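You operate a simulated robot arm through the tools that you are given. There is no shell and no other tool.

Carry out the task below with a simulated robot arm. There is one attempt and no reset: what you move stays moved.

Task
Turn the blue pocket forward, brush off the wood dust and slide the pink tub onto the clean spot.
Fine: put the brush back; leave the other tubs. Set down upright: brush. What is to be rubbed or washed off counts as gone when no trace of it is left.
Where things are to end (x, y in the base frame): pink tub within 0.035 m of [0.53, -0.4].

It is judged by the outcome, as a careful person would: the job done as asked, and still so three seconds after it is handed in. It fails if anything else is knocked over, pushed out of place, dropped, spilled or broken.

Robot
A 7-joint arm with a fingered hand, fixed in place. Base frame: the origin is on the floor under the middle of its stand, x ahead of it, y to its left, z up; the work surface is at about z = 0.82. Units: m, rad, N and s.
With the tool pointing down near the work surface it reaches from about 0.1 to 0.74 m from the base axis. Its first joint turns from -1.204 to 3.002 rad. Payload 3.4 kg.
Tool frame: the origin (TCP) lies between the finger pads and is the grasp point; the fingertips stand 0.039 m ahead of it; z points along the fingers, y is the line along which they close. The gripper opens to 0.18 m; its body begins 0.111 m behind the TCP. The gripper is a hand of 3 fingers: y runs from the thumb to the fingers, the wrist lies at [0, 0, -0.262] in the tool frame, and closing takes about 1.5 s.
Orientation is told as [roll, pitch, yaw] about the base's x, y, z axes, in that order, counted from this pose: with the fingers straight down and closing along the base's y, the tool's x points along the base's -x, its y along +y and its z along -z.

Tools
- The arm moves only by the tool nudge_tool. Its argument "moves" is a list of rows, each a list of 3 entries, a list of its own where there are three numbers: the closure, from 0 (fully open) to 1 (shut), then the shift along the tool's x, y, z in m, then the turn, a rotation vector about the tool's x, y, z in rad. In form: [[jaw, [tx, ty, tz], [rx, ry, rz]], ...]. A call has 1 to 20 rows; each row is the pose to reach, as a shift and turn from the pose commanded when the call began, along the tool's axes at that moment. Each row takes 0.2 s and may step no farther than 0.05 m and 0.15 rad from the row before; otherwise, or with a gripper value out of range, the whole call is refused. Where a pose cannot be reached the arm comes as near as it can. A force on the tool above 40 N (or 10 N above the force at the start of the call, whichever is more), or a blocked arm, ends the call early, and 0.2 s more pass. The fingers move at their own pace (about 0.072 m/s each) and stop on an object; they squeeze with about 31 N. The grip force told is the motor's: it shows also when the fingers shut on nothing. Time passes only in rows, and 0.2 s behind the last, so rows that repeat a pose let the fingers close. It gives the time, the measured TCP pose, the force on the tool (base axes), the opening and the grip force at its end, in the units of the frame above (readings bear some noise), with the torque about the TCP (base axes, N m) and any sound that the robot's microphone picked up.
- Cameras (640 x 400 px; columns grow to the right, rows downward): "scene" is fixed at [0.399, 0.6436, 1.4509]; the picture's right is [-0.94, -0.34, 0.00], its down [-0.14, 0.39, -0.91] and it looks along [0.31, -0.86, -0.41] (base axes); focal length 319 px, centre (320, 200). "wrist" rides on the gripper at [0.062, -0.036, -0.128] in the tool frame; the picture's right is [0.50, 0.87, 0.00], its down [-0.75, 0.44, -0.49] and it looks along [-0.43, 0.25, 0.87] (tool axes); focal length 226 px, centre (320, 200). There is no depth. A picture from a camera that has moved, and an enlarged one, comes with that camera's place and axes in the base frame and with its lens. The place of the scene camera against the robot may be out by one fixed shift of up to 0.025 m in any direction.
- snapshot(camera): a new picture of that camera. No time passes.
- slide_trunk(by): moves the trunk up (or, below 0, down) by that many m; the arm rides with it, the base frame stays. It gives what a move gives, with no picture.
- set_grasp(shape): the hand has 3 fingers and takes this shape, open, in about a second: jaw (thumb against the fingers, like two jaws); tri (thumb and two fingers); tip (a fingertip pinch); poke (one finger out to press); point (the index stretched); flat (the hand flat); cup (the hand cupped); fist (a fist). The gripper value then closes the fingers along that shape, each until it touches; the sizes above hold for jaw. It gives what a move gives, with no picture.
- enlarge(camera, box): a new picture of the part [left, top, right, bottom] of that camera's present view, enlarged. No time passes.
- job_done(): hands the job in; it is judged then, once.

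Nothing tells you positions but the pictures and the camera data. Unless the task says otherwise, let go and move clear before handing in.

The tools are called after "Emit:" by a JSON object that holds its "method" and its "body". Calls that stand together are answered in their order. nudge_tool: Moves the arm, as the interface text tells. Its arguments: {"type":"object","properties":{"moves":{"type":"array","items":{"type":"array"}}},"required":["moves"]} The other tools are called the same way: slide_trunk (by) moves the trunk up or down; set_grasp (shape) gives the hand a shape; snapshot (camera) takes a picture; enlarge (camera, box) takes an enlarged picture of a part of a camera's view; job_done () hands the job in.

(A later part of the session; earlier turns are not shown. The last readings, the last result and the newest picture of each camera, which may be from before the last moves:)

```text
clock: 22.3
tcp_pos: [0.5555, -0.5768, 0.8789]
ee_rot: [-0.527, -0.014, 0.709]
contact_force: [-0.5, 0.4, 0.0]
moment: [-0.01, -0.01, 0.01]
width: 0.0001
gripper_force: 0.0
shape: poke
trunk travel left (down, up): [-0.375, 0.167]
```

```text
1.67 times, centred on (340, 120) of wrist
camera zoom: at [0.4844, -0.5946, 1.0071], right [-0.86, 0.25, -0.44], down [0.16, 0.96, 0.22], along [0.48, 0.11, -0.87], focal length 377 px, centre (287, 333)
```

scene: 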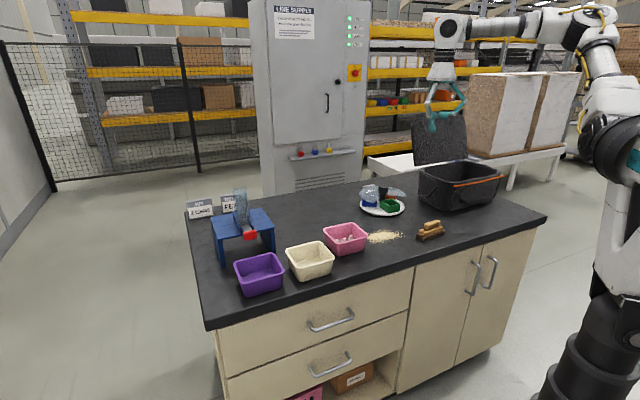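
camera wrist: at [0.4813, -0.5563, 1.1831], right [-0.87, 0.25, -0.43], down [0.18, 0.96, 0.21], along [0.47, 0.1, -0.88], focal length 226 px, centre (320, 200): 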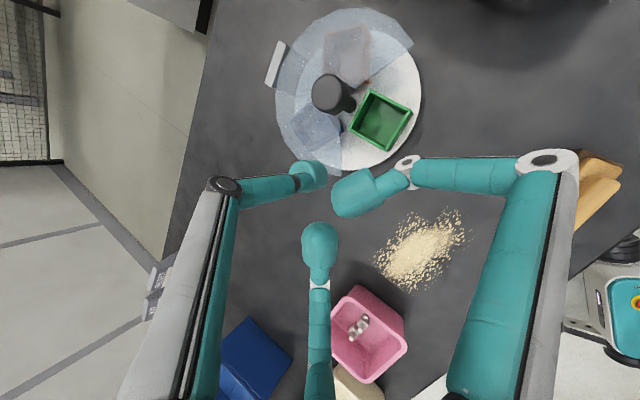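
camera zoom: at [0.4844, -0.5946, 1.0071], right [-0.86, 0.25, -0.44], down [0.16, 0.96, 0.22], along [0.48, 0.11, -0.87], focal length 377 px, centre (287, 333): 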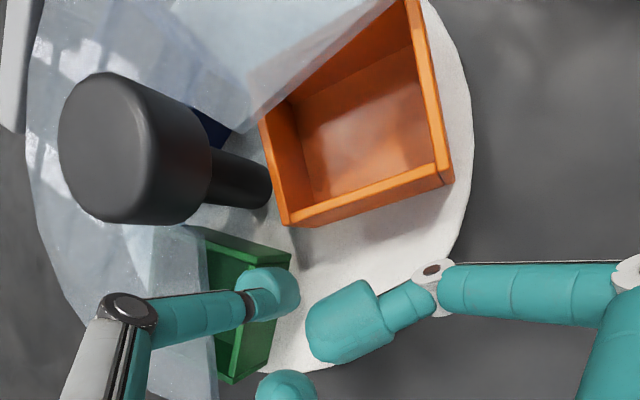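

Orange is now mostly in the opening at about 180°. I'll lift the thumb and move it above the inside of the orange pocket.

Emit:
{"method": "nudge_tool", "body": {"moves": [[0, [0.006, 0, 0], [0, 0, 0]], [0, [0.006, -0.0126, -0.0216], [0, 0, 0]], [0, [0.006, -0.0252, -0.0432], [0, 0, 0]], [0, [0.03, -0.0252, -0.0432], [0, 0, 0]], [0, [0.052, -0.0252, -0.0432], [0, 0, 0]], [0, [0.0732, -0.0249, -0.0434], [0, 0, 0]]]}}

Emit:
{"method": "enlarge", "body": {"camera": "scene", "box": [350, 160, 420, 215]}}

Emit:
{"method": "enlarge", "body": {"camera": "wrist", "box": [200, 0, 480, 240]}}

```text
clock: 23.7
tcp_pos: [0.4982, -0.6243, 0.9299]
ee_rot: [-0.527, -0.016, 0.708]
contact_force: [-0.1, 0.0, -0.2]
moment: [0.01, 0.0, -0.03]
width: 0.0
gripper_force: 0.1
shape: poke
trunk travel left (down, up): [-0.375, 0.167]
```

```text
7.27 times, centred on (385, 188) of scene
camera zoom: at [0.399, 0.6436, 1.4509], right [-0.94, -0.34, 0.0], down [-0.14, 0.39, -0.91], along [0.31, -0.86, -0.41], focal length 2318 px, centre (-153, 291)
```

zoom: 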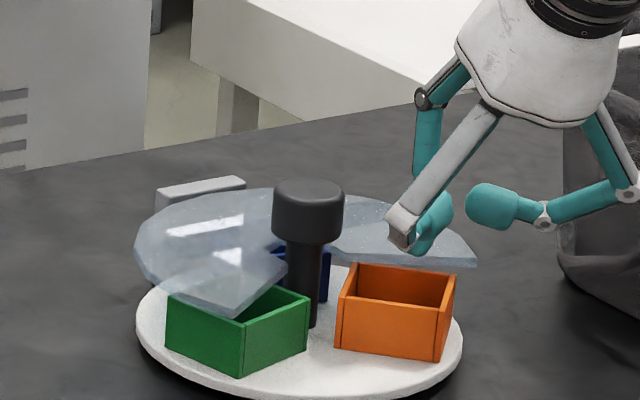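

```text
1.67 times, centred on (340, 120) of wrist
camera zoom: at [0.4274, -0.642, 1.0568], right [-0.86, 0.25, -0.44], down [0.16, 0.96, 0.22], along [0.48, 0.11, -0.87], focal length 377 px, centre (287, 333)
```

zoom: 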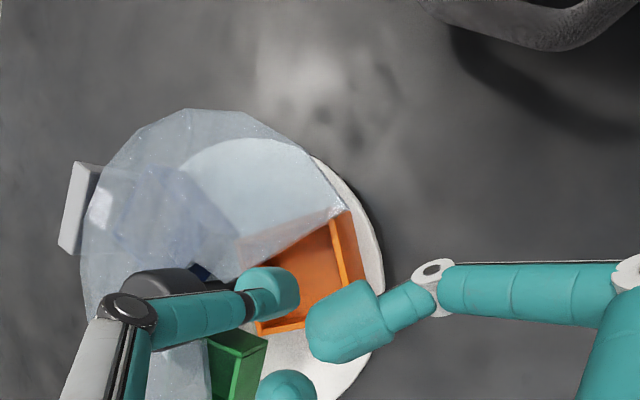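

The tip is over the orange pocket's interior. I'll lower it inside, leaving a small gap above the pocket floor.

Emit:
{"method": "nudge_tool", "body": {"moves": [[0, [0, 0.0076, 0.013], [0, 0, 0]], [0, [0, 0.0151, 0.0259], [0, 0, 0]], [0, [0, 0.0217, 0.0372], [0, 0, 0]]]}}

Emit:
{"method": "enlarge", "body": {"camera": "scene", "box": [350, 160, 420, 215]}}

Emit:
{"method": "enlarge", "body": {"camera": "wrist", "box": [200, 0, 480, 240]}}

```text
clock: 24.5
tcp_pos: [0.5, -0.6253, 0.8854]
ee_rot: [-0.526, -0.015, 0.708]
contact_force: [-0.8, 0.4, 0.1]
moment: [-0.03, -0.01, -0.01]
width: 0.0
gripper_force: 0.0
shape: poke
trunk travel left (down, up): [-0.375, 0.167]
```

```text
7.27 times, centred on (385, 188) of scene
camera zoom: at [0.399, 0.6436, 1.4509], right [-0.94, -0.34, 0.0], down [-0.14, 0.39, -0.91], along [0.31, -0.86, -0.41], focal length 2318 px, centre (-153, 291)
```

zoom: 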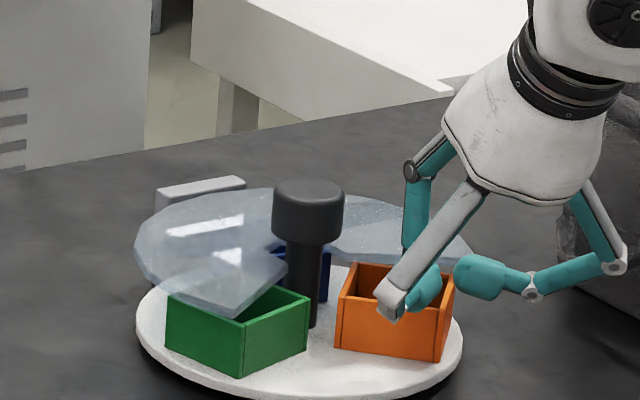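

```text
1.67 times, centred on (340, 120) of wrist
camera zoom: at [0.4293, -0.6425, 1.0124], right [-0.86, 0.25, -0.44], down [0.16, 0.96, 0.22], along [0.48, 0.11, -0.87], focal length 377 px, centre (287, 333)
```

zoom: 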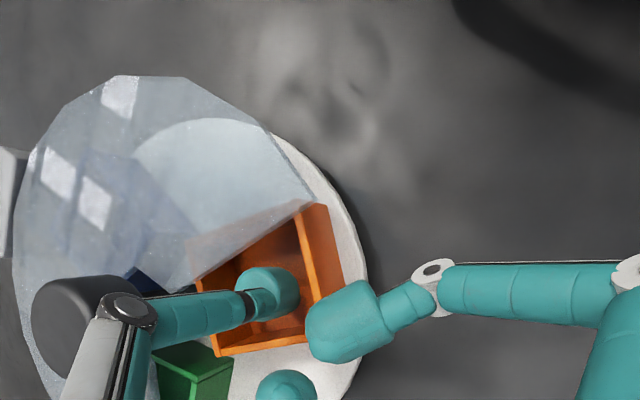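

Emit:
{"method": "nudge_tool", "body": {"moves": [[0, [-0.0055, 0.0042, -0.0024], [0, 0, 0]], [0, [-0.011, 0.0083, -0.0048], [0, 0, 0]], [0, [-0.0161, 0.0103, -0.006], [0, 0, 0]], [0, [-0.0212, 0.0123, -0.0072], [0, 0, 0]], [0, [-0.0323, 0.0148, -0.0086], [0, 0, 0]], [0, [-0.0436, 0.0156, -0.0091], [0, 0, 0]]]}}

Emit:
{"method": "enlarge", "body": {"camera": "scene", "box": [350, 160, 420, 215]}}

Emit:
{"method": "enlarge", "body": {"camera": "wrist", "box": [200, 0, 480, 240]}}

```text
clock: 25.9
tcp_pos: [0.5232, -0.5814, 0.8849]
ee_rot: [-0.528, -0.013, 0.706]
contact_force: [-0.1, -0.6, -0.7]
moment: [0.01, 0.01, -0.02]
width: 0.0001
gripper_force: 0.1
shape: poke
trunk travel left (down, up): [-0.375, 0.167]
```

```text
7.27 times, centred on (385, 188) of scene
camera zoom: at [0.399, 0.6436, 1.4509], right [-0.94, -0.34, 0.0], down [-0.14, 0.39, -0.91], along [0.31, -0.86, -0.41], focal length 2318 px, centre (-153, 291)
```

zoom: 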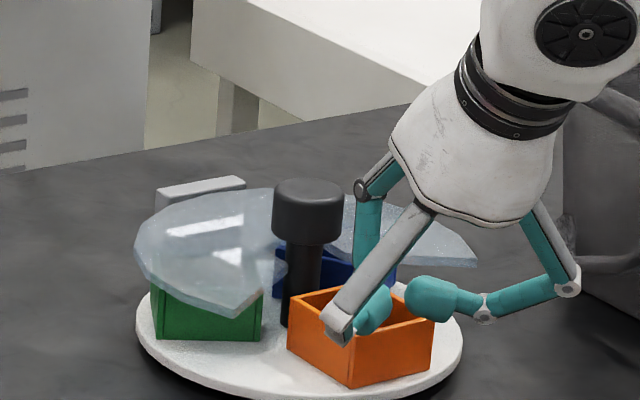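

```text
1.67 times, centred on (340, 120) of wrist
camera zoom: at [0.4517, -0.5995, 1.0136], right [-0.86, 0.25, -0.44], down [0.16, 0.96, 0.22], along [0.48, 0.11, -0.87], focal length 377 px, centre (287, 333)
```

zoom: 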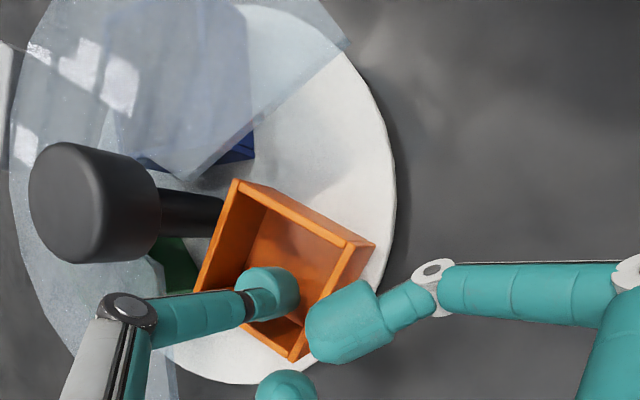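

Orange is now at the front and blue is next in line. I'll lift out, go to orange's right outer wall, and repeat the sweep.

Emit:
{"method": "nudge_tool", "body": {"moves": [[0, [0, -0.0126, -0.0216], [0, 0, 0]], [0, [0, -0.0252, -0.0432], [0, 0, 0]], [0, [0.0314, -0.0259, -0.0428], [0, 0, 0]], [0, [0.0628, -0.0266, -0.0424], [0, 0, 0]], [0, [0.0628, -0.014, -0.0208], [0, 0, 0]], [0, [0.0628, 0.0001, 0.0034], [0, 0, 0]]]}}

Emit:
{"method": "enlarge", "body": {"camera": "scene", "box": [350, 160, 420, 215]}}

Emit:
{"method": "enlarge", "body": {"camera": "wrist", "box": [200, 0, 480, 240]}}

```text
clock: 27.3
tcp_pos: [0.4757, -0.6254, 0.8823]
ee_rot: [-0.526, -0.014, 0.706]
contact_force: [0.9, 0.5, -0.4]
moment: [0.04, 0.0, 0.01]
width: 0.0
gripper_force: 0.1
shape: poke
trunk travel left (down, up): [-0.375, 0.167]
```

```text
7.27 times, centred on (385, 188) of scene
camera zoom: at [0.399, 0.6436, 1.4509], right [-0.94, -0.34, 0.0], down [-0.14, 0.39, -0.91], along [0.31, -0.86, -0.41], focal length 2318 px, centre (-153, 291)
```

zoom: 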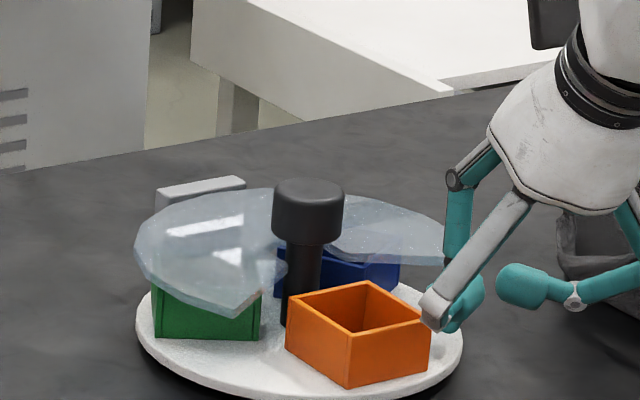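

```text
1.67 times, centred on (340, 120) of wrist
camera zoom: at [0.4052, -0.6432, 1.0099], right [-0.86, 0.25, -0.44], down [0.17, 0.96, 0.22], along [0.48, 0.11, -0.87], focal length 377 px, centre (287, 333)
```

zoom: 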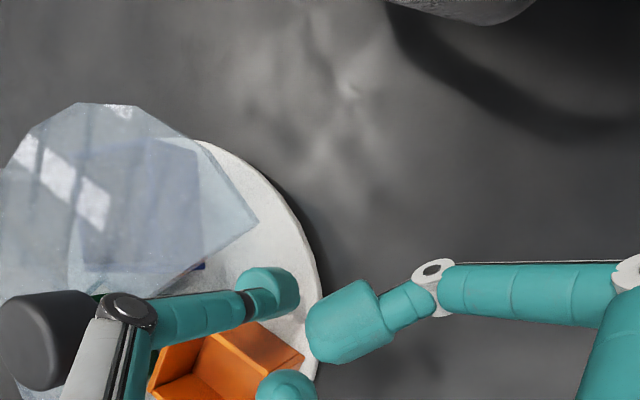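

Emit:
{"method": "nudge_tool", "body": {"moves": [[0, [-0.0111, 0.0027, 0.0002], [0, 0, 0]], [0, [-0.0222, 0.0053, 0.0004], [0, 0, 0]], [0, [-0.0341, 0.0078, -0.0011], [0, 0, 0]], [0, [-0.0456, 0.0076, -0.001], [0, 0, 0]], [0, [-0.0568, 0.0068, -0.0005], [0, 0, 0]], [0, [-0.0668, 0.0045, 0.0008], [0, 0, 0]], [0, [-0.0762, 0.0011, 0.0029], [0, 0, 0]], [0, [-0.0843, -0.0035, 0.0055], [0, 0, 0]], [0, [-0.0911, -0.0087, 0.0086], [0, 0, 0]]]}}

Emit:
{"method": "enlarge", "body": {"camera": "scene", "box": [350, 160, 420, 215]}}

Emit:
{"method": "enlarge", "body": {"camera": "wrist", "box": [200, 0, 480, 240]}}

```text
clock: 29.3
tcp_pos: [0.5507, -0.5721, 0.8813]
ee_rot: [-0.528, -0.015, 0.708]
contact_force: [0.0, 0.8, 0.3]
moment: [0.01, -0.07, 0.0]
width: 0.0001
gripper_force: 0.1
shape: poke
trunk travel left (down, up): [-0.375, 0.167]
```

```text
7.27 times, centred on (385, 188) of scene
camera zoom: at [0.399, 0.6436, 1.4509], right [-0.94, -0.34, 0.0], down [-0.14, 0.39, -0.91], along [0.31, -0.86, -0.41], focal length 2318 px, centre (-153, 291)
```

zoom: 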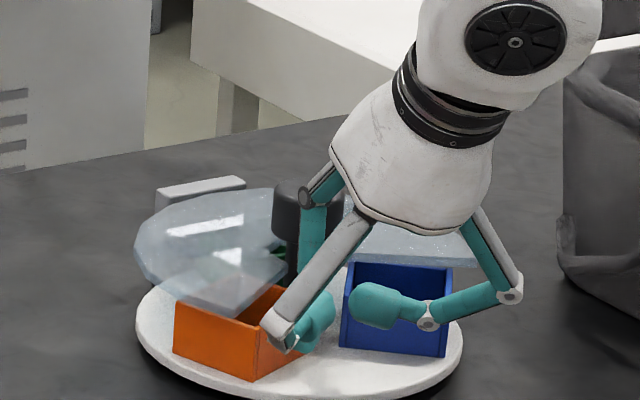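

```text
1.67 times, centred on (340, 120) of wrist
camera zoom: at [0.4812, -0.5906, 1.0086], right [-0.86, 0.25, -0.44], down [0.16, 0.96, 0.22], along [0.48, 0.11, -0.87], focal length 377 px, centre (287, 333)
```

zoom: 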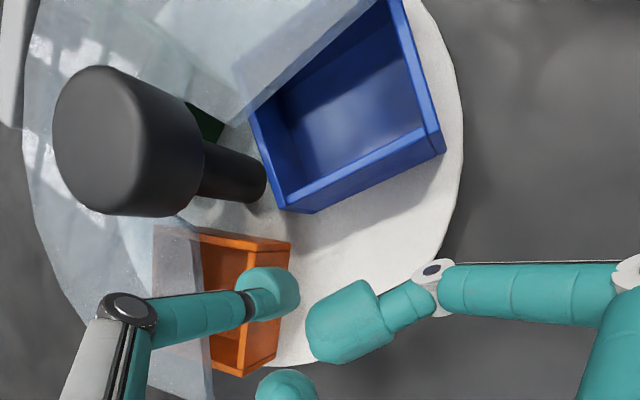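

Emit:
{"method": "nudge_tool", "body": {"moves": [[0, [-0.0022, -0.0084, 0.0049], [0, 0, 0]], [0, [0.004, -0.0084, 0.0049], [0, 0, 0]], [0, [0.004, -0.021, -0.0167], [0, 0, 0]], [0, [0.004, -0.0336, -0.0383], [0, 0, 0]], [0, [0.027, -0.0325, -0.039], [0, 0, 0]], [0, [0.05, -0.031, -0.0397], [0, 0, 0]], [0, [0.0725, -0.0301, -0.0403], [0, 0, 0]]]}}

Emit:
{"method": "enlarge", "body": {"camera": "scene", "box": [350, 160, 420, 215]}}

Emit:
{"method": "enlarge", "body": {"camera": "wrist", "box": [200, 0, 480, 240]}}

```text
clock: 30.9
tcp_pos: [0.4998, -0.627, 0.9291]
ee_rot: [-0.528, -0.016, 0.708]
contact_force: [0.0, 0.0, -0.3]
moment: [-0.01, 0.0, -0.01]
width: 0.0
gripper_force: 0.1
shape: poke
trunk travel left (down, up): [-0.375, 0.167]
```

```text
7.27 times, centred on (385, 188) of scene
camera zoom: at [0.399, 0.6436, 1.4509], right [-0.94, -0.34, 0.0], down [-0.14, 0.39, -0.91], along [0.31, -0.86, -0.41], focal length 2318 px, centre (-153, 291)
```

zoom: 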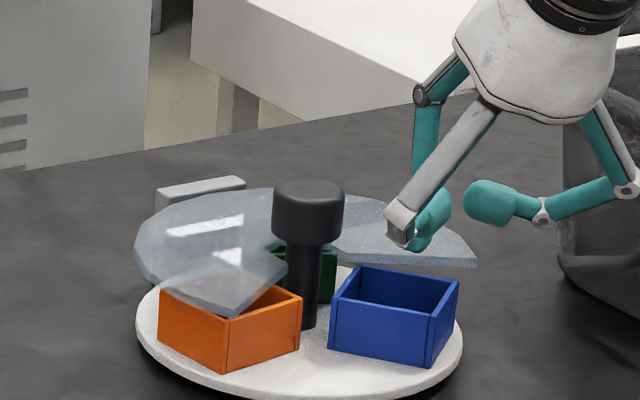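

```text
1.67 times, centred on (340, 120) of wrist
camera zoom: at [0.4286, -0.644, 1.058], right [-0.86, 0.25, -0.44], down [0.16, 0.96, 0.22], along [0.48, 0.11, -0.87], focal length 377 px, centre (287, 333)
```

zoom: 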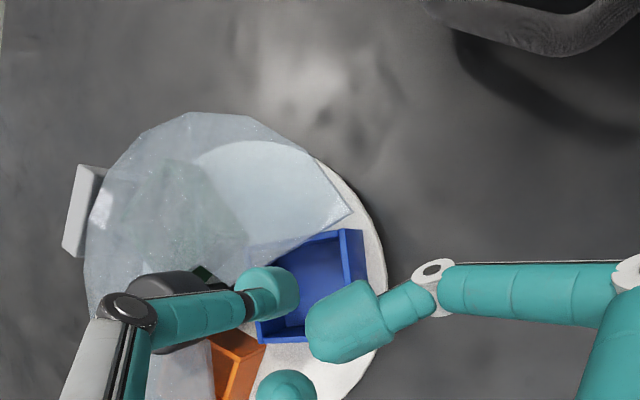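

Emit:
{"method": "nudge_tool", "body": {"moves": [[0, [-0.005, 0.0037, -0.0022], [0, 0, 0]], [0, [-0.005, 0.0113, 0.0108], [0, 0, 0]], [0, [-0.005, 0.0188, 0.0238], [0, 0, 0]], [0, [-0.005, 0.0254, 0.035], [0, 0, 0]]]}}

Emit:
{"method": "enlarge", "body": {"camera": "wrist", "box": [200, 0, 480, 240]}}

```text
clock: 31.9
tcp_pos: [0.5006, -0.6184, 0.8879]
ee_rot: [-0.526, -0.014, 0.708]
contact_force: [-0.1, 0.4, 0.1]
moment: [0.0, -0.01, -0.02]
width: 0.0
gripper_force: 0.1
shape: poke
trunk travel left (down, up): [-0.375, 0.167]
```

```text
1.67 times, centred on (340, 120) of wrist
camera zoom: at [0.4309, -0.636, 1.0149], right [-0.86, 0.25, -0.44], down [0.16, 0.96, 0.22], along [0.48, 0.11, -0.87], focal length 377 px, centre (287, 333)
```

zoom: 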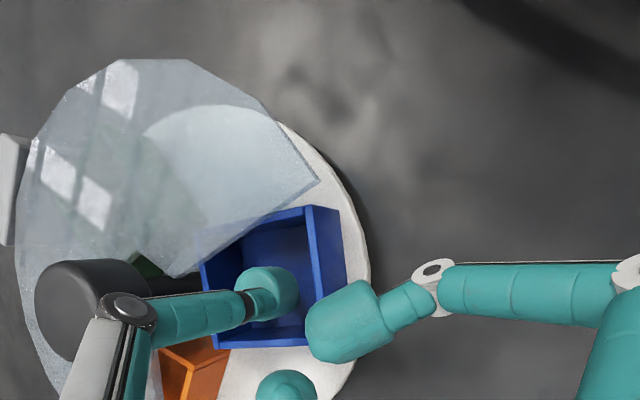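

Emit:
{"method": "nudge_tool", "body": {"moves": [[0, [-0.0083, 0.0051, -0.0018], [0, 0, 0]], [0, [-0.0135, 0.0073, -0.0025], [0, 0, 0]], [0, [-0.0187, 0.0094, -0.0032], [0, 0, 0]], [0, [-0.0242, 0.0105, -0.0038], [0, 0, 0]], [0, [-0.0296, 0.0115, -0.0044], [0, 0, 0]], [0, [-0.0362, 0.0121, -0.0048], [0, 0, 0]], [0, [-0.0412, 0.0126, -0.0051], [0, 0, 0]]]}}

Emit:
{"method": "enlarge", "body": {"camera": "scene", "box": [350, 160, 420, 215]}}

Emit:
{"method": "enlarge", "body": {"camera": "wrist", "box": [200, 0, 480, 240]}}

```text
clock: 33.5
tcp_pos: [0.5238, -0.5824, 0.8868]
ee_rot: [-0.527, -0.016, 0.709]
contact_force: [0.3, -0.1, 0.7]
moment: [-0.01, -0.01, -0.04]
width: 0.0
gripper_force: 0.0
shape: poke
trunk travel left (down, up): [-0.375, 0.167]
```

```text
7.27 times, centred on (385, 188) of scene
camera zoom: at [0.399, 0.6436, 1.4509], right [-0.94, -0.34, 0.0], down [-0.14, 0.39, -0.91], along [0.31, -0.86, -0.41], focal length 2318 px, centre (-153, 291)
```

zoom: 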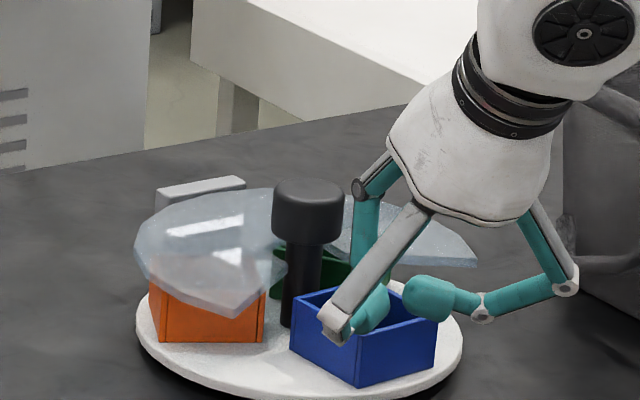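

```text
1.67 times, centred on (340, 120) of wrist
camera zoom: at [0.453, -0.5998, 1.0137], right [-0.86, 0.25, -0.44], down [0.16, 0.96, 0.22], along [0.48, 0.11, -0.87], focal length 377 px, centre (287, 333)
```

zoom: 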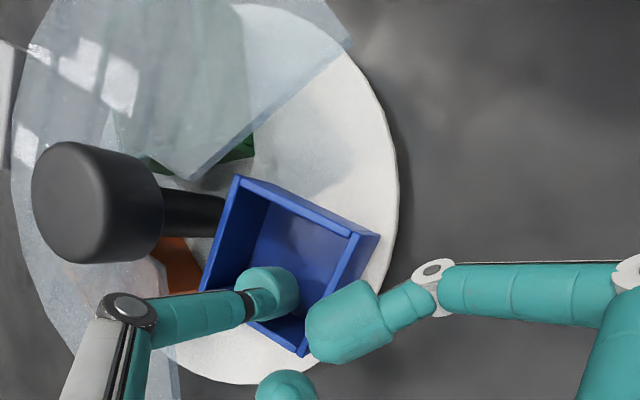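

Blue is within about 4° of the front position. I'll give it a small final push, then lift out and compare it with where green sat originally.

Emit:
{"method": "nudge_tool", "body": {"moves": [[0, [-0.0025, 0, 0], [0, 0, 0]], [0, [-0.0045, -0.0002, 0.0002], [0, 0, 0]], [0, [-0.0045, -0.0002, 0.0002], [0, 0, 0]], [0, [-0.003, -0.0128, -0.0214], [0, 0, 0]], [0, [-0.003, -0.0254, -0.043], [0, 0, 0]], [0, [-0.003, -0.038, -0.0646], [0, 0, 0]], [0, [-0.003, -0.063, -0.1076], [0, 0, 0]]]}}

Emit:
{"method": "enlarge", "body": {"camera": "scene", "box": [350, 160, 420, 215]}}

Emit:
{"method": "snapshot", "body": {"camera": "wrist"}}

```text
clock: 35.1
tcp_pos: [0.5239, -0.5806, 1.0122]
ee_rot: [-0.529, -0.016, 0.709]
contact_force: [-0.9, -0.3, 0.1]
moment: [-0.01, -0.02, 0.0]
width: 0.0
gripper_force: 0.0
shape: poke
trunk travel left (down, up): [-0.375, 0.167]
```

```text
7.27 times, centred on (385, 188) of scene
camera zoom: at [0.399, 0.6436, 1.4509], right [-0.94, -0.34, 0.0], down [-0.14, 0.39, -0.91], along [0.31, -0.86, -0.41], focal length 2318 px, centre (-153, 291)
```

zoom: 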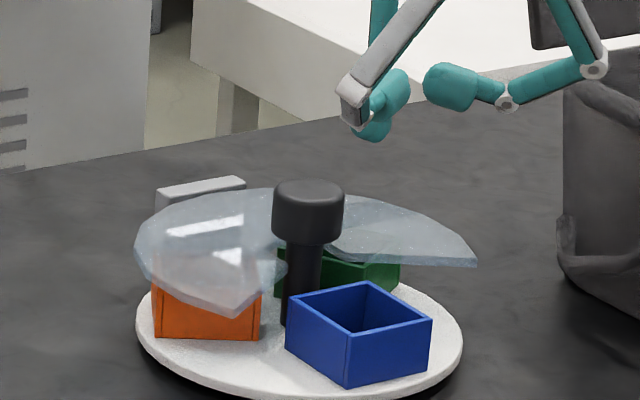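

```text
taken
camera wrist: at [0.454, -0.599, 1.1396], right [-0.86, 0.25, -0.44], down [0.16, 0.96, 0.22], along [0.48, 0.11, -0.87], focal length 226 px, centre (320, 200)
```

wrist: 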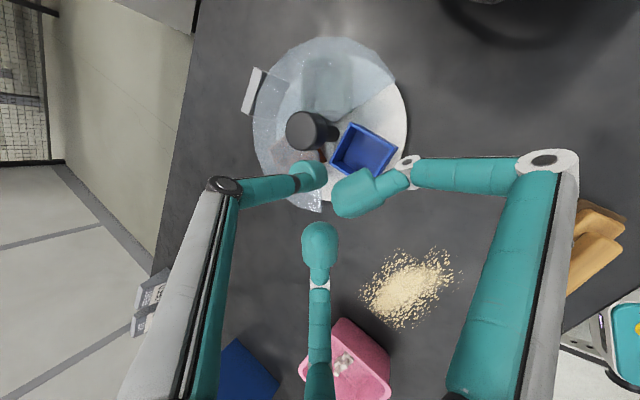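

Blue now sits exactly where green was, centred in the opening. Next is the brush: I'll move back above it, straighten the hand, open "jaw" and inspect it.

Emit:
{"method": "nudge_tool", "body": {"moves": [[0, [0.0063, 0.0198, -0.0247], [-0.088, 0, 0]], [0, [0.0127, 0.0396, -0.0493], [-0.176, 0, 0]], [0, [0.019, 0.0594, -0.074], [-0.264, 0, 0]], [0, [0.0253, 0.0792, -0.0987], [-0.352, 0, 0]], [0, [0.0317, 0.099, -0.1233], [-0.44, 0, 0]], [0, [0.038, 0.1188, -0.148], [-0.528, 0, 0]]]}}

Emit:
{"method": "set_grasp", "body": {"shape": "jaw"}}

Emit:
{"method": "snapshot", "body": {"camera": "wrist"}}

Emit:
{"method": "enlarge", "body": {"camera": "scene", "box": [400, 200, 470, 255]}}

```text
clock: 36.5
tcp_pos: [0.3775, -0.4722, 1.0782]
ee_rot: [0.001, -0.014, 0.709]
contact_force: [0.2, 0.7, 0.6]
moment: [0.02, 0.02, 0.02]
width: 0.0
gripper_force: 0.0
shape: poke
trunk travel left (down, up): [-0.375, 0.167]
```

```text
clock: 37.4
tcp_pos: [0.379, -0.4735, 1.0779]
ee_rot: [0.0, -0.013, 0.709]
contact_force: [0.5, -0.1, -0.5]
moment: [-0.01, 0.01, -0.02]
width: 0.1797
gripper_force: 0.0
shape: jaw
trunk travel left (down, up): [-0.375, 0.167]
```

```text
taken
camera wrist: at [0.3533, -0.544, 1.2049], right [-0.94, 0.33, -0.01], down [0.28, 0.82, 0.5], along [0.17, 0.47, -0.86], focal length 226 px, centre (320, 200)
```

wrist: 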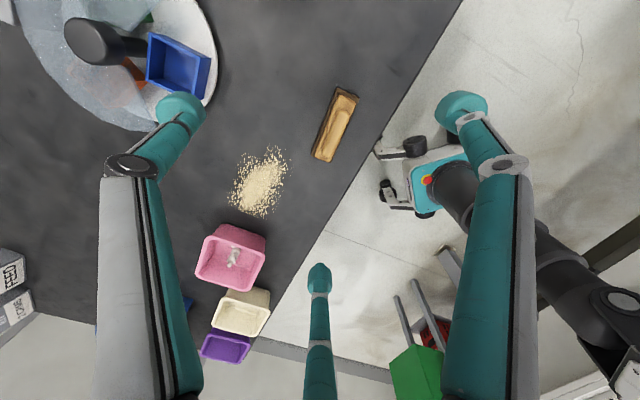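

```text
7.27 times, centred on (435, 228) of scene
camera zoom: at [0.399, 0.6436, 1.4509], right [-0.94, -0.34, 0.0], down [-0.14, 0.39, -0.91], along [0.31, -0.86, -0.41], focal length 2318 px, centre (-516, 0)
```

zoom: 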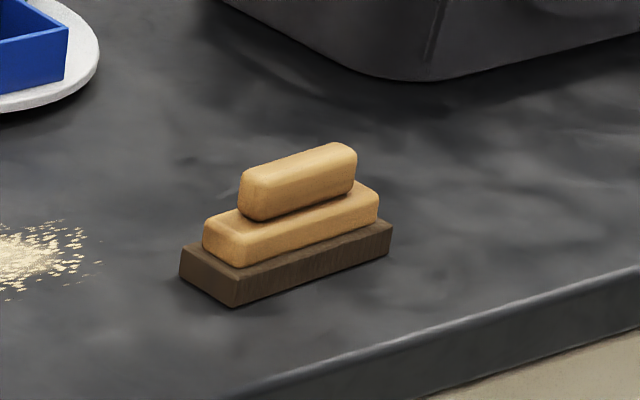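

Emit:
{"method": "enlarge", "body": {"camera": "wrist", "box": [290, 70, 390, 180]}}

Emit:
{"method": "enlarge", "body": {"camera": "wrist", "box": [180, 130, 300, 300]}}

```text
3.64 times, centred on (340, 125) of wrist
camera zoom: at [0.3533, -0.544, 1.2049], right [-0.94, 0.33, -0.01], down [0.28, 0.82, 0.5], along [0.17, 0.47, -0.86], focal length 822 px, centre (247, 473)
```

zoom: 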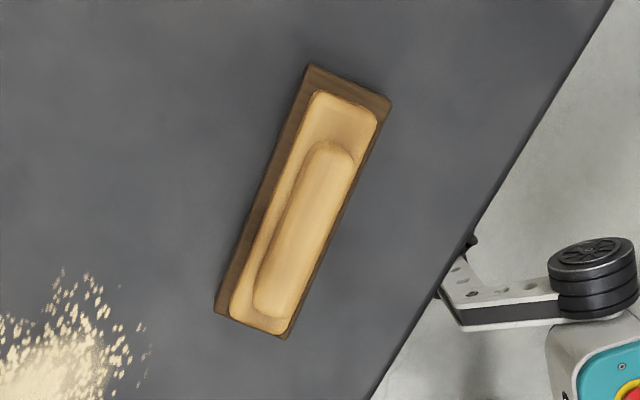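

```text
2.35 times, centred on (240, 215) of wrist
camera zoom: at [0.3533, -0.544, 1.2049], right [-0.94, 0.33, -0.01], down [0.28, 0.82, 0.5], along [0.17, 0.47, -0.86], focal length 532 px, centre (508, 165)
```

zoom: 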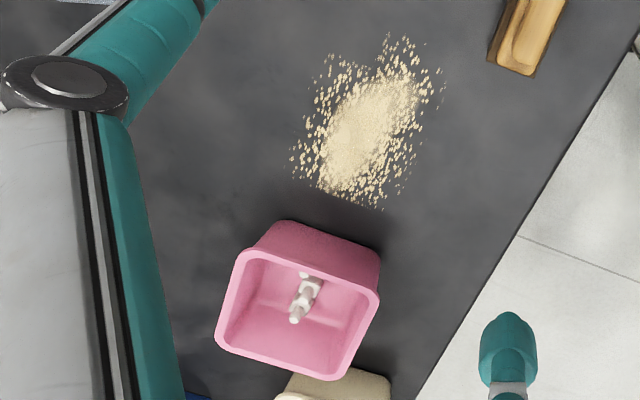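

The brush centre is at about (0.360, -0.463), its long axis at roughly 49.7°, and its handle bar is at z ≈ 0.86–0.885. I'll align the hand above it.

Emit:
{"method": "nudge_tool", "body": {"moves": [[0, [0.0038, 0.0102, 0.035], [0, 0.0065, -0.079]], [0, [0.0076, 0.0204, 0.07], [0, 0.013, -0.158]], [0, [0.0076, 0.0204, 0.07], [0, 0.013, -0.158]]]}}

Emit:
{"method": "snapshot", "body": {"camera": "wrist"}}

Emit:
{"method": "enlarge", "body": {"camera": "scene", "box": [380, 130, 480, 250]}}

```text
clock: 38.2
tcp_pos: [0.361, -0.4617, 1.0068]
ee_rot: [0.0, -0.001, 0.867]
contact_force: [0.3, 0.3, 0.4]
moment: [-0.01, -0.01, -0.02]
width: 0.18
gripper_force: 0.0
shape: jaw
trunk travel left (down, up): [-0.375, 0.167]
```

```text
taken
camera wrist: at [0.3474, -0.5335, 1.1346], right [-0.98, 0.18, 0.0], down [0.15, 0.86, 0.49], along [0.09, 0.48, -0.87], focal length 226 px, centre (320, 200)
```

wrist: 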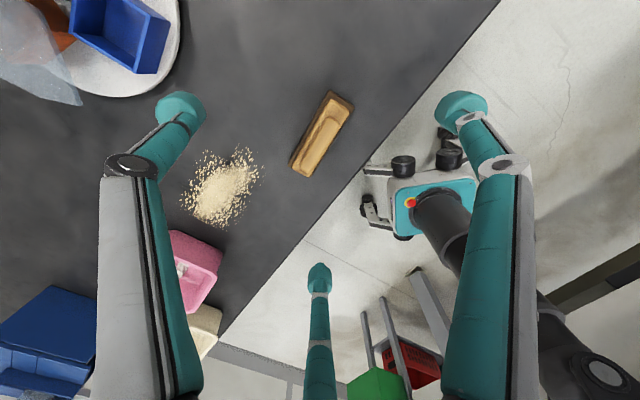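

```text
3.33 times, centred on (430, 190) of scene
camera zoom: at [0.399, 0.6436, 1.4509], right [-0.94, -0.34, 0.0], down [-0.14, 0.39, -0.91], along [0.31, -0.86, -0.41], focal length 1062 px, centre (-47, 233)
```

zoom: 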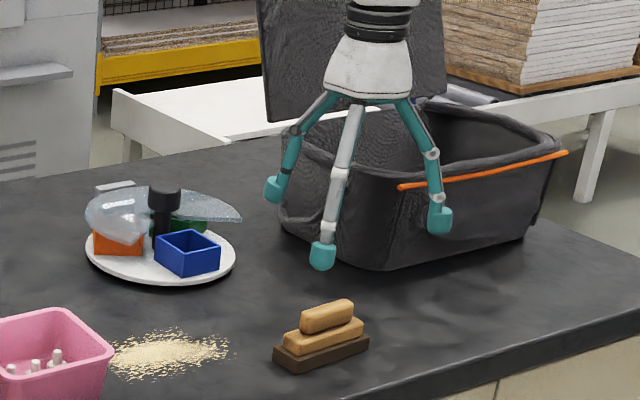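

Emit:
{"method": "enlarge", "body": {"camera": "wrist", "box": [270, 80, 370, 190]}}

```text
3.64 times, centred on (320, 135) of wrist
camera zoom: at [0.3474, -0.5335, 1.1346], right [-0.98, 0.18, 0.0], down [0.15, 0.86, 0.49], along [0.09, 0.48, -0.87], focal length 822 px, centre (320, 436)
```

zoom: 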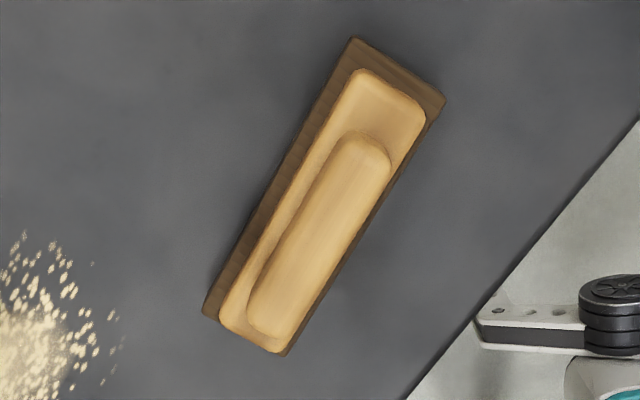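

The handle is aligned with the tool axis to within about 2 mm. I'll descend around it.

Emit:
{"method": "nudge_tool", "body": {"moves": [[0, [0, -0.001, 0.035], [0, 0, 0]], [0, [0, -0.001, 0.07], [0, 0, 0]], [0, [0, -0.001, 0.09], [0, 0, 0]], [0, [0, -0.001, 0.103], [0, 0, 0]]]}}

Emit:
{"method": "enlarge", "body": {"camera": "scene", "box": [390, 170, 480, 250]}}

Emit:
{"method": "enlarge", "body": {"camera": "wrist", "box": [160, 40, 480, 300]}}

```text
clock: 39.2
tcp_pos: [0.3628, -0.4609, 0.9048]
ee_rot: [0.001, -0.001, 0.866]
contact_force: [0.7, -0.4, 1.1]
moment: [0.01, -0.03, 0.02]
width: 0.1799
gripper_force: 0.0
shape: jaw
trunk travel left (down, up): [-0.375, 0.167]
```

```text
5.00 times, centred on (435, 210) of scene
camera zoom: at [0.399, 0.6436, 1.4509], right [-0.94, -0.34, 0.0], down [-0.14, 0.39, -0.91], along [0.31, -0.86, -0.41], focal length 1594 px, centre (-255, 150)
```

zoom: 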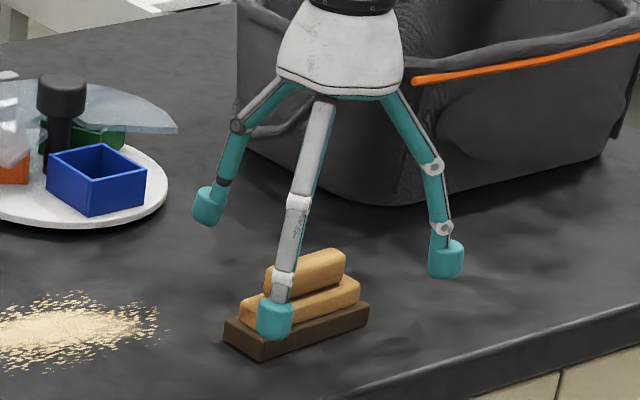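

```text
1.54 times, centred on (320, 170) of wrist
camera zoom: at [0.3493, -0.5328, 1.0322], right [-0.98, 0.18, 0.0], down [0.16, 0.86, 0.49], along [0.09, 0.48, -0.87], focal length 348 px, centre (320, 246)
```

zoom: 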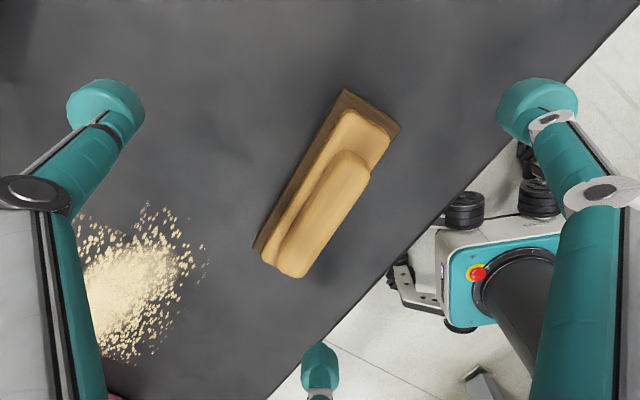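

Emit:
{"method": "nudge_tool", "body": {"moves": [[0.3, [0, 0, 0], [0, 0, 0]], [0.5, [0, 0, 0], [0, 0, 0]], [0.65, [0, 0, 0], [0, 0, 0]], [0.75, [0, 0, 0], [0, 0, 0]], [0.75, [0, 0, 0], [0, 0, 0]], [0.75, [0, 0, 0], [0, 0, 0]], [0.75, [0, 0, 0], [0, 0, 0]]]}}

Emit:
{"method": "enlarge", "body": {"camera": "scene", "box": [400, 190, 470, 245]}}

Emit:
{"method": "enlarge", "body": {"camera": "wrist", "box": [160, 40, 480, 300]}}

```text
clock: 40.8
tcp_pos: [0.362, -0.4607, 0.9036]
ee_rot: [-0.001, -0.002, 0.864]
contact_force: [-0.3, 0.0, 0.4]
moment: [0.01, 0.02, 0.03]
width: 0.0455
gripper_force: 0.1
shape: jaw
trunk travel left (down, up): [-0.375, 0.167]
```

```text
7.27 times, centred on (435, 218) of scene
camera zoom: at [0.399, 0.6436, 1.4509], right [-0.94, -0.34, 0.0], down [-0.14, 0.39, -0.91], along [0.31, -0.86, -0.41], focal length 2318 px, centre (-516, 73)
```

zoom: 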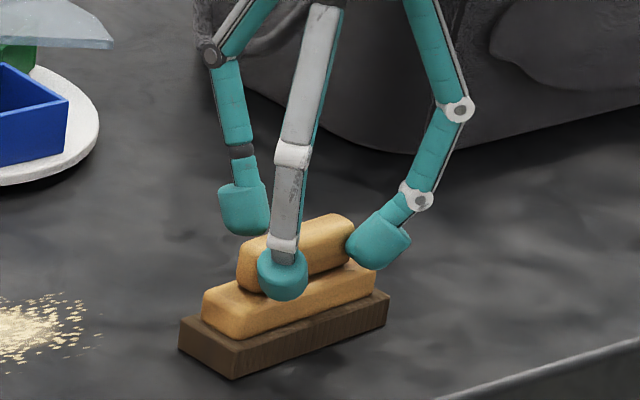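

```text
1.54 times, centred on (320, 170) of wrist
camera zoom: at [0.3493, -0.5326, 1.0326], right [-0.98, 0.18, 0.0], down [0.16, 0.86, 0.49], along [0.09, 0.48, -0.87], focal length 348 px, centre (320, 246)
```

zoom: 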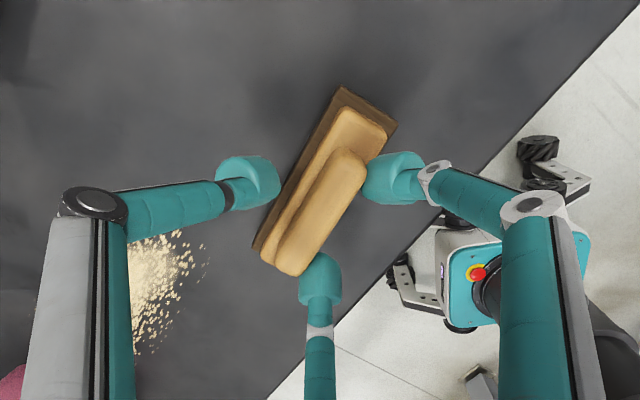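

Emit:
{"method": "nudge_tool", "body": {"moves": [[0.75, [0.003, 0, 0.001], [0, 0, 0]], [0.82, [0.003, 0, 0.001], [0, 0, 0]], [0.9, [0.003, 0, 0.001], [0, 0, 0]], [1.0, [0.003, 0, 0.001], [0, 0, 0]], [1.0, [0.003, 0, 0.001], [0, 0, 0]], [1.0, [0.003, 0, 0.001], [0, 0, 0]], [1.0, [0.003, 0, 0.001], [0, 0, 0]]]}}

Emit:
{"method": "enlarge", "body": {"camera": "scene", "box": [400, 190, 470, 245]}}

Emit:
{"method": "enlarge", "body": {"camera": "wrist", "box": [160, 40, 480, 300]}}

```text
clock: 42.4
tcp_pos: [0.3611, -0.4629, 0.9041]
ee_rot: [0.0, -0.001, 0.866]
contact_force: [-0.1, -1.0, 0.3]
moment: [0.0, 0.02, -0.02]
width: 0.0162
gripper_force: 31.2
shape: jaw
trunk travel left (down, up): [-0.375, 0.167]
```

```text
7.27 times, centred on (435, 218) of scene
camera zoom: at [0.399, 0.6436, 1.4509], right [-0.94, -0.34, 0.0], down [-0.14, 0.39, -0.91], along [0.31, -0.86, -0.41], focal length 2318 px, centre (-516, 73)
```

zoom: 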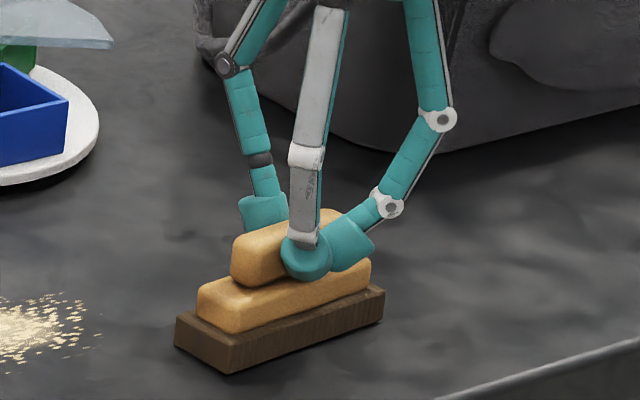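

```text
1.54 times, centred on (320, 170) of wrist
camera zoom: at [0.3473, -0.5353, 1.0316], right [-0.98, 0.18, 0.0], down [0.16, 0.86, 0.49], along [0.09, 0.48, -0.87], focal length 348 px, centre (320, 246)
```

zoom: 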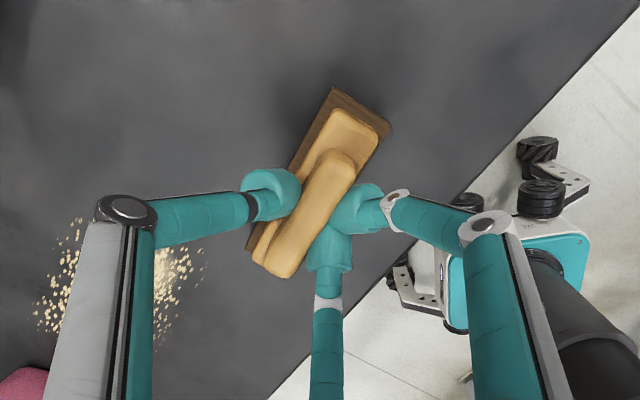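

The brush is held firmly between thumb and fingers. I'll lift it a little and check that it hangs level.

Emit:
{"method": "nudge_tool", "body": {"moves": [[1, [0, 0, -0.01], [0, 0, 0]], [1, [0, 0, -0.025], [0, 0, 0]], [1, [0, 0, -0.035], [0, 0, 0]], [1, [0, 0, -0.035], [0, 0, 0]]]}}

Emit:
{"method": "enlarge", "body": {"camera": "scene", "box": [400, 180, 470, 245]}}

Emit:
{"method": "enlarge", "body": {"camera": "wrist", "box": [160, 40, 480, 300]}}

```text
clock: 43.4
tcp_pos: [0.3597, -0.4637, 0.9397]
ee_rot: [0.0, -0.002, 0.865]
contact_force: [-0.6, -0.7, -0.9]
moment: [-0.01, 0.02, 0.03]
width: 0.016
gripper_force: 30.9
shape: jaw
trunk travel left (down, up): [-0.375, 0.167]
```

```text
6.15 times, centred on (435, 212) of scene
camera zoom: at [0.399, 0.6436, 1.4509], right [-0.94, -0.34, 0.0], down [-0.14, 0.39, -0.91], along [0.31, -0.86, -0.41], focal length 1962 px, centre (-388, 123)
```

zoom: 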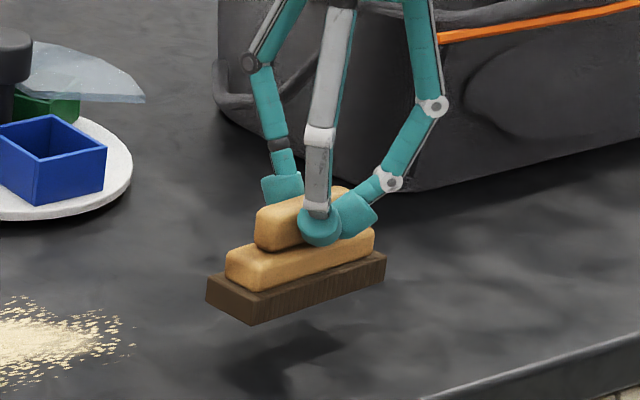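

```text
1.54 times, centred on (320, 170) of wrist
camera zoom: at [0.3462, -0.5363, 1.0667], right [-0.98, 0.18, 0.0], down [0.16, 0.86, 0.49], along [0.09, 0.48, -0.87], focal length 348 px, centre (320, 246)
```

zoom: 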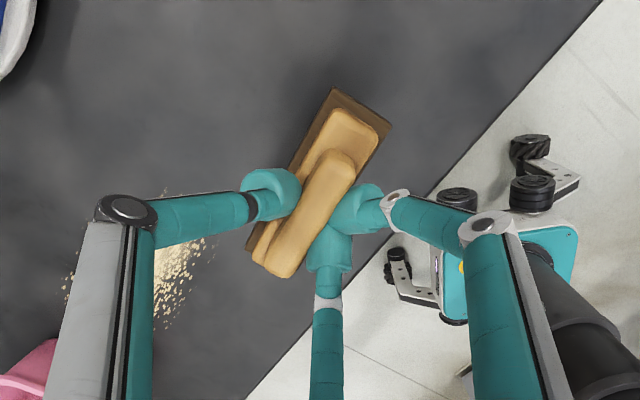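

The grip is solid and the brush is level. Now I'll carry it to the near edge of the dust, set it on the table with light pressure, and make the first outward stroke.

Emit:
{"method": "nudge_tool", "body": {"moves": [[1, [-0.04, -0.005, 0], [0, 0, 0]], [1, [-0.08, -0.01, 0], [0, 0, 0]], [1, [-0.112, -0.0154, 0], [0, 0, 0]], [1, [-0.112, -0.0154, 0.02], [0, 0, 0]], [1, [-0.112, -0.0154, 0.0335], [0, 0, 0]], [1, [-0.112, -0.0154, 0.0375], [0, 0, 0]], [1, [-0.112, -0.035, 0.0375], [0, 0, 0]], [1, [-0.112, -0.055, 0.0375], [0, 0, 0]], [1, [-0.112, -0.075, 0.0375], [0, 0, 0]], [1, [-0.112, -0.095, 0.0375], [0, 0, 0]], [1, [-0.112, -0.115, 0.0375], [0, 0, 0]], [1, [-0.112, -0.135, 0.0375], [0, 0, 0]], [1, [-0.112, -0.1474, 0.0375], [0, 0, 0]]]}}

Emit:
{"method": "enlarge", "body": {"camera": "scene", "box": [310, 160, 470, 270]}}

Emit:
{"method": "snapshot", "body": {"camera": "wrist"}}

```text
clock: 46.2
tcp_pos: [0.5467, -0.4743, 0.9034]
ee_rot: [-0.001, -0.002, 0.866]
contact_force: [-1.8, 2.7, 5.9]
moment: [0.04, 0.05, 0.04]
width: 0.0154
gripper_force: 30.6
shape: jaw
trunk travel left (down, up): [-0.375, 0.167]
```

```text
3.64 times, centred on (390, 215) of scene
camera zoom: at [0.399, 0.6436, 1.4509], right [-0.94, -0.34, 0.0], down [-0.14, 0.39, -0.91], along [0.31, -0.86, -0.41], focal length 1159 px, centre (66, 146)
```

zoom: 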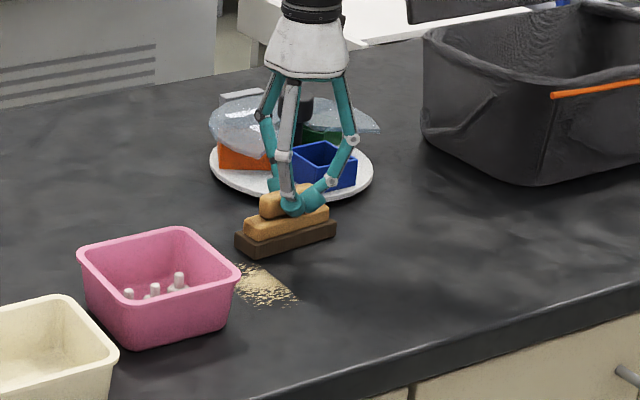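

```text
taken
camera wrist: at [0.5328, -0.5461, 1.0307], right [-0.98, 0.18, 0.0], down [0.16, 0.86, 0.49], along [0.09, 0.48, -0.87], focal length 226 px, centre (320, 200)
```

wrist: 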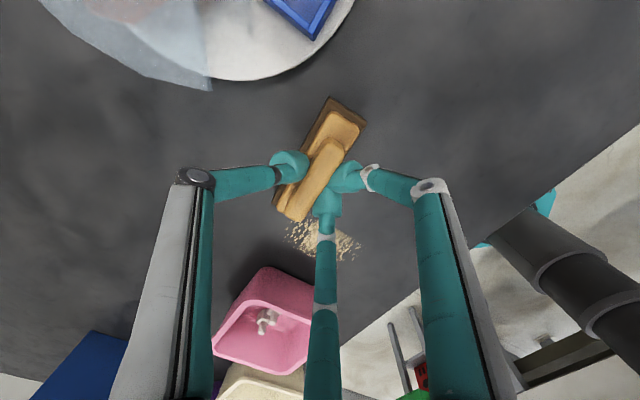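

The first stroke left a completely clean strip. The remaining dust is on the tub side, so I'll shift the brush about 6 cm that way, keeping roughly 2.5 cm from the tub, and sweep back toward the robot.

Emit:
{"method": "nudge_tool", "body": {"moves": [[1, [0, 0, -0.012], [0, 0, 0]], [1, [-0.031, 0, -0.012], [0, 0, 0]], [1, [-0.06, 0, -0.012], [0, 0, 0]], [1, [-0.06, 0, 0], [0, 0, 0]], [1, [-0.06, 0.018, 0.001], [0, 0, 0]], [1, [-0.06, 0.036, 0.001], [0, 0, 0]], [1, [-0.06, 0.054, 0.001], [0, 0, 0]], [1, [-0.06, 0.072, 0.001], [0, 0, 0]], [1, [-0.06, 0.09, 0.001], [0, 0, 0]], [1, [-0.06, 0.108, 0.001], [0, 0, 0]], [1, [-0.06, 0.126, 0.001], [0, 0, 0]], [1, [-0.06, 0.138, 0.001], [0, 0, 0]]]}}

Emit:
{"method": "enlarge", "body": {"camera": "scene", "box": [310, 160, 470, 270]}}

Emit:
{"method": "snapshot", "body": {"camera": "wrist"}}

```text
clock: 48.8
tcp_pos: [0.479, -0.3375, 0.902]
ee_rot: [-0.002, -0.003, 0.866]
contact_force: [4.7, -4.3, 18.7]
moment: [-0.23, -0.28, -0.02]
width: 0.0162
gripper_force: 31.1
shape: jaw
trunk travel left (down, up): [-0.375, 0.167]
```

```text
3.64 times, centred on (390, 215) of scene
camera zoom: at [0.399, 0.6436, 1.4509], right [-0.94, -0.34, 0.0], down [-0.14, 0.39, -0.91], along [0.31, -0.86, -0.41], focal length 1159 px, centre (66, 146)
```

zoom: 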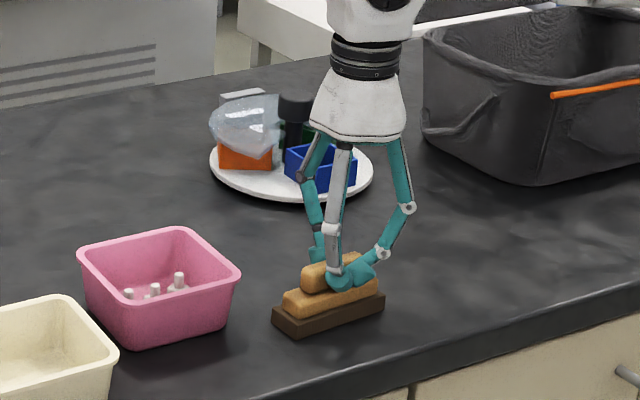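

```text
taken
camera wrist: at [0.4651, -0.4097, 1.0293], right [-0.98, 0.18, 0.0], down [0.16, 0.86, 0.49], along [0.09, 0.48, -0.87], focal length 226 px, centre (320, 200)
```

wrist: 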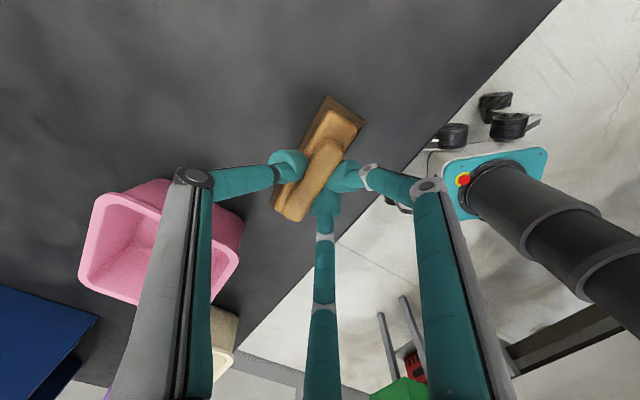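

The dust looks gone. I'll lift the brush, move back a bit, and inspect the area closely for any remaining specks.

Emit:
{"method": "nudge_tool", "body": {"moves": [[1, [0, 0, -0.02], [0, 0, 0]], [1, [0.02, 0.01, -0.05], [0, 0, 0]], [1, [0.06, 0.01, -0.08], [0, 0, 0]], [1, [0.1, 0.005, -0.1], [0, 0, 0]]]}}

Emit:
{"method": "enlarge", "body": {"camera": "scene", "box": [350, 215, 420, 260]}}

Emit:
{"method": "snapshot", "body": {"camera": "wrist"}}

```text
clock: 49.8
tcp_pos: [0.409, -0.4164, 0.9989]
ee_rot: [0.0, -0.001, 0.866]
contact_force: [-0.2, -0.3, -1.6]
moment: [-0.01, -0.04, -0.03]
width: 0.016
gripper_force: 30.7
shape: jaw
trunk travel left (down, up): [-0.375, 0.167]
```

```text
8.89 times, centred on (385, 238) of scene
camera zoom: at [0.399, 0.6436, 1.4509], right [-0.94, -0.34, 0.0], down [-0.14, 0.39, -0.91], along [0.31, -0.86, -0.41], focal length 2833 px, centre (-258, -133)
```

zoom: 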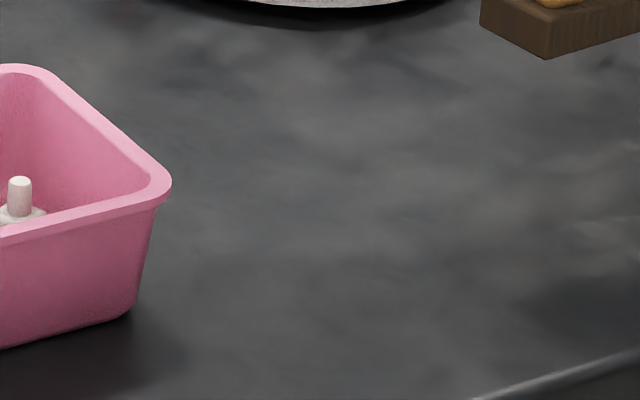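

```text
taken
camera wrist: at [0.3952, -0.4874, 1.1274], right [-0.98, 0.18, 0.0], down [0.15, 0.86, 0.49], along [0.09, 0.49, -0.87], focal length 226 px, centre (320, 200)
```

wrist: 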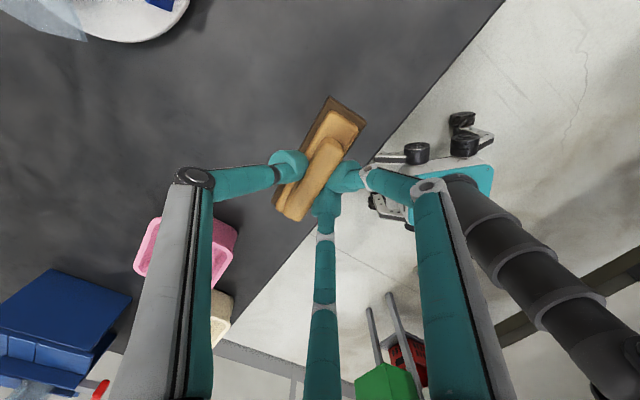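

Emit:
{"method": "enlarge", "body": {"camera": "wrist", "box": [90, 60, 330, 240]}}

```text
2.22 times, centred on (210, 150) of wrist
camera zoom: at [0.3952, -0.4874, 1.1274], right [-0.98, 0.18, 0.0], down [0.15, 0.86, 0.49], along [0.09, 0.49, -0.87], focal length 502 px, centre (564, 311)
```

zoom: 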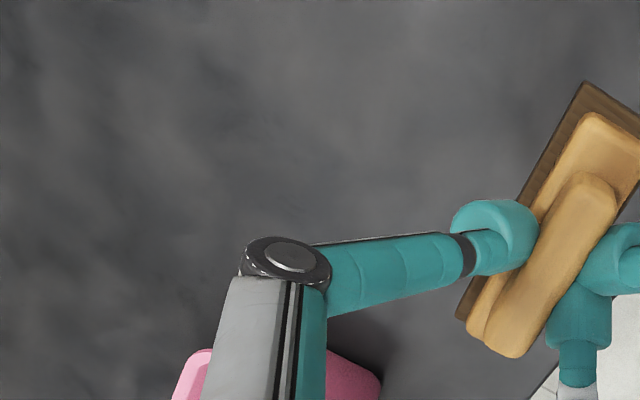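

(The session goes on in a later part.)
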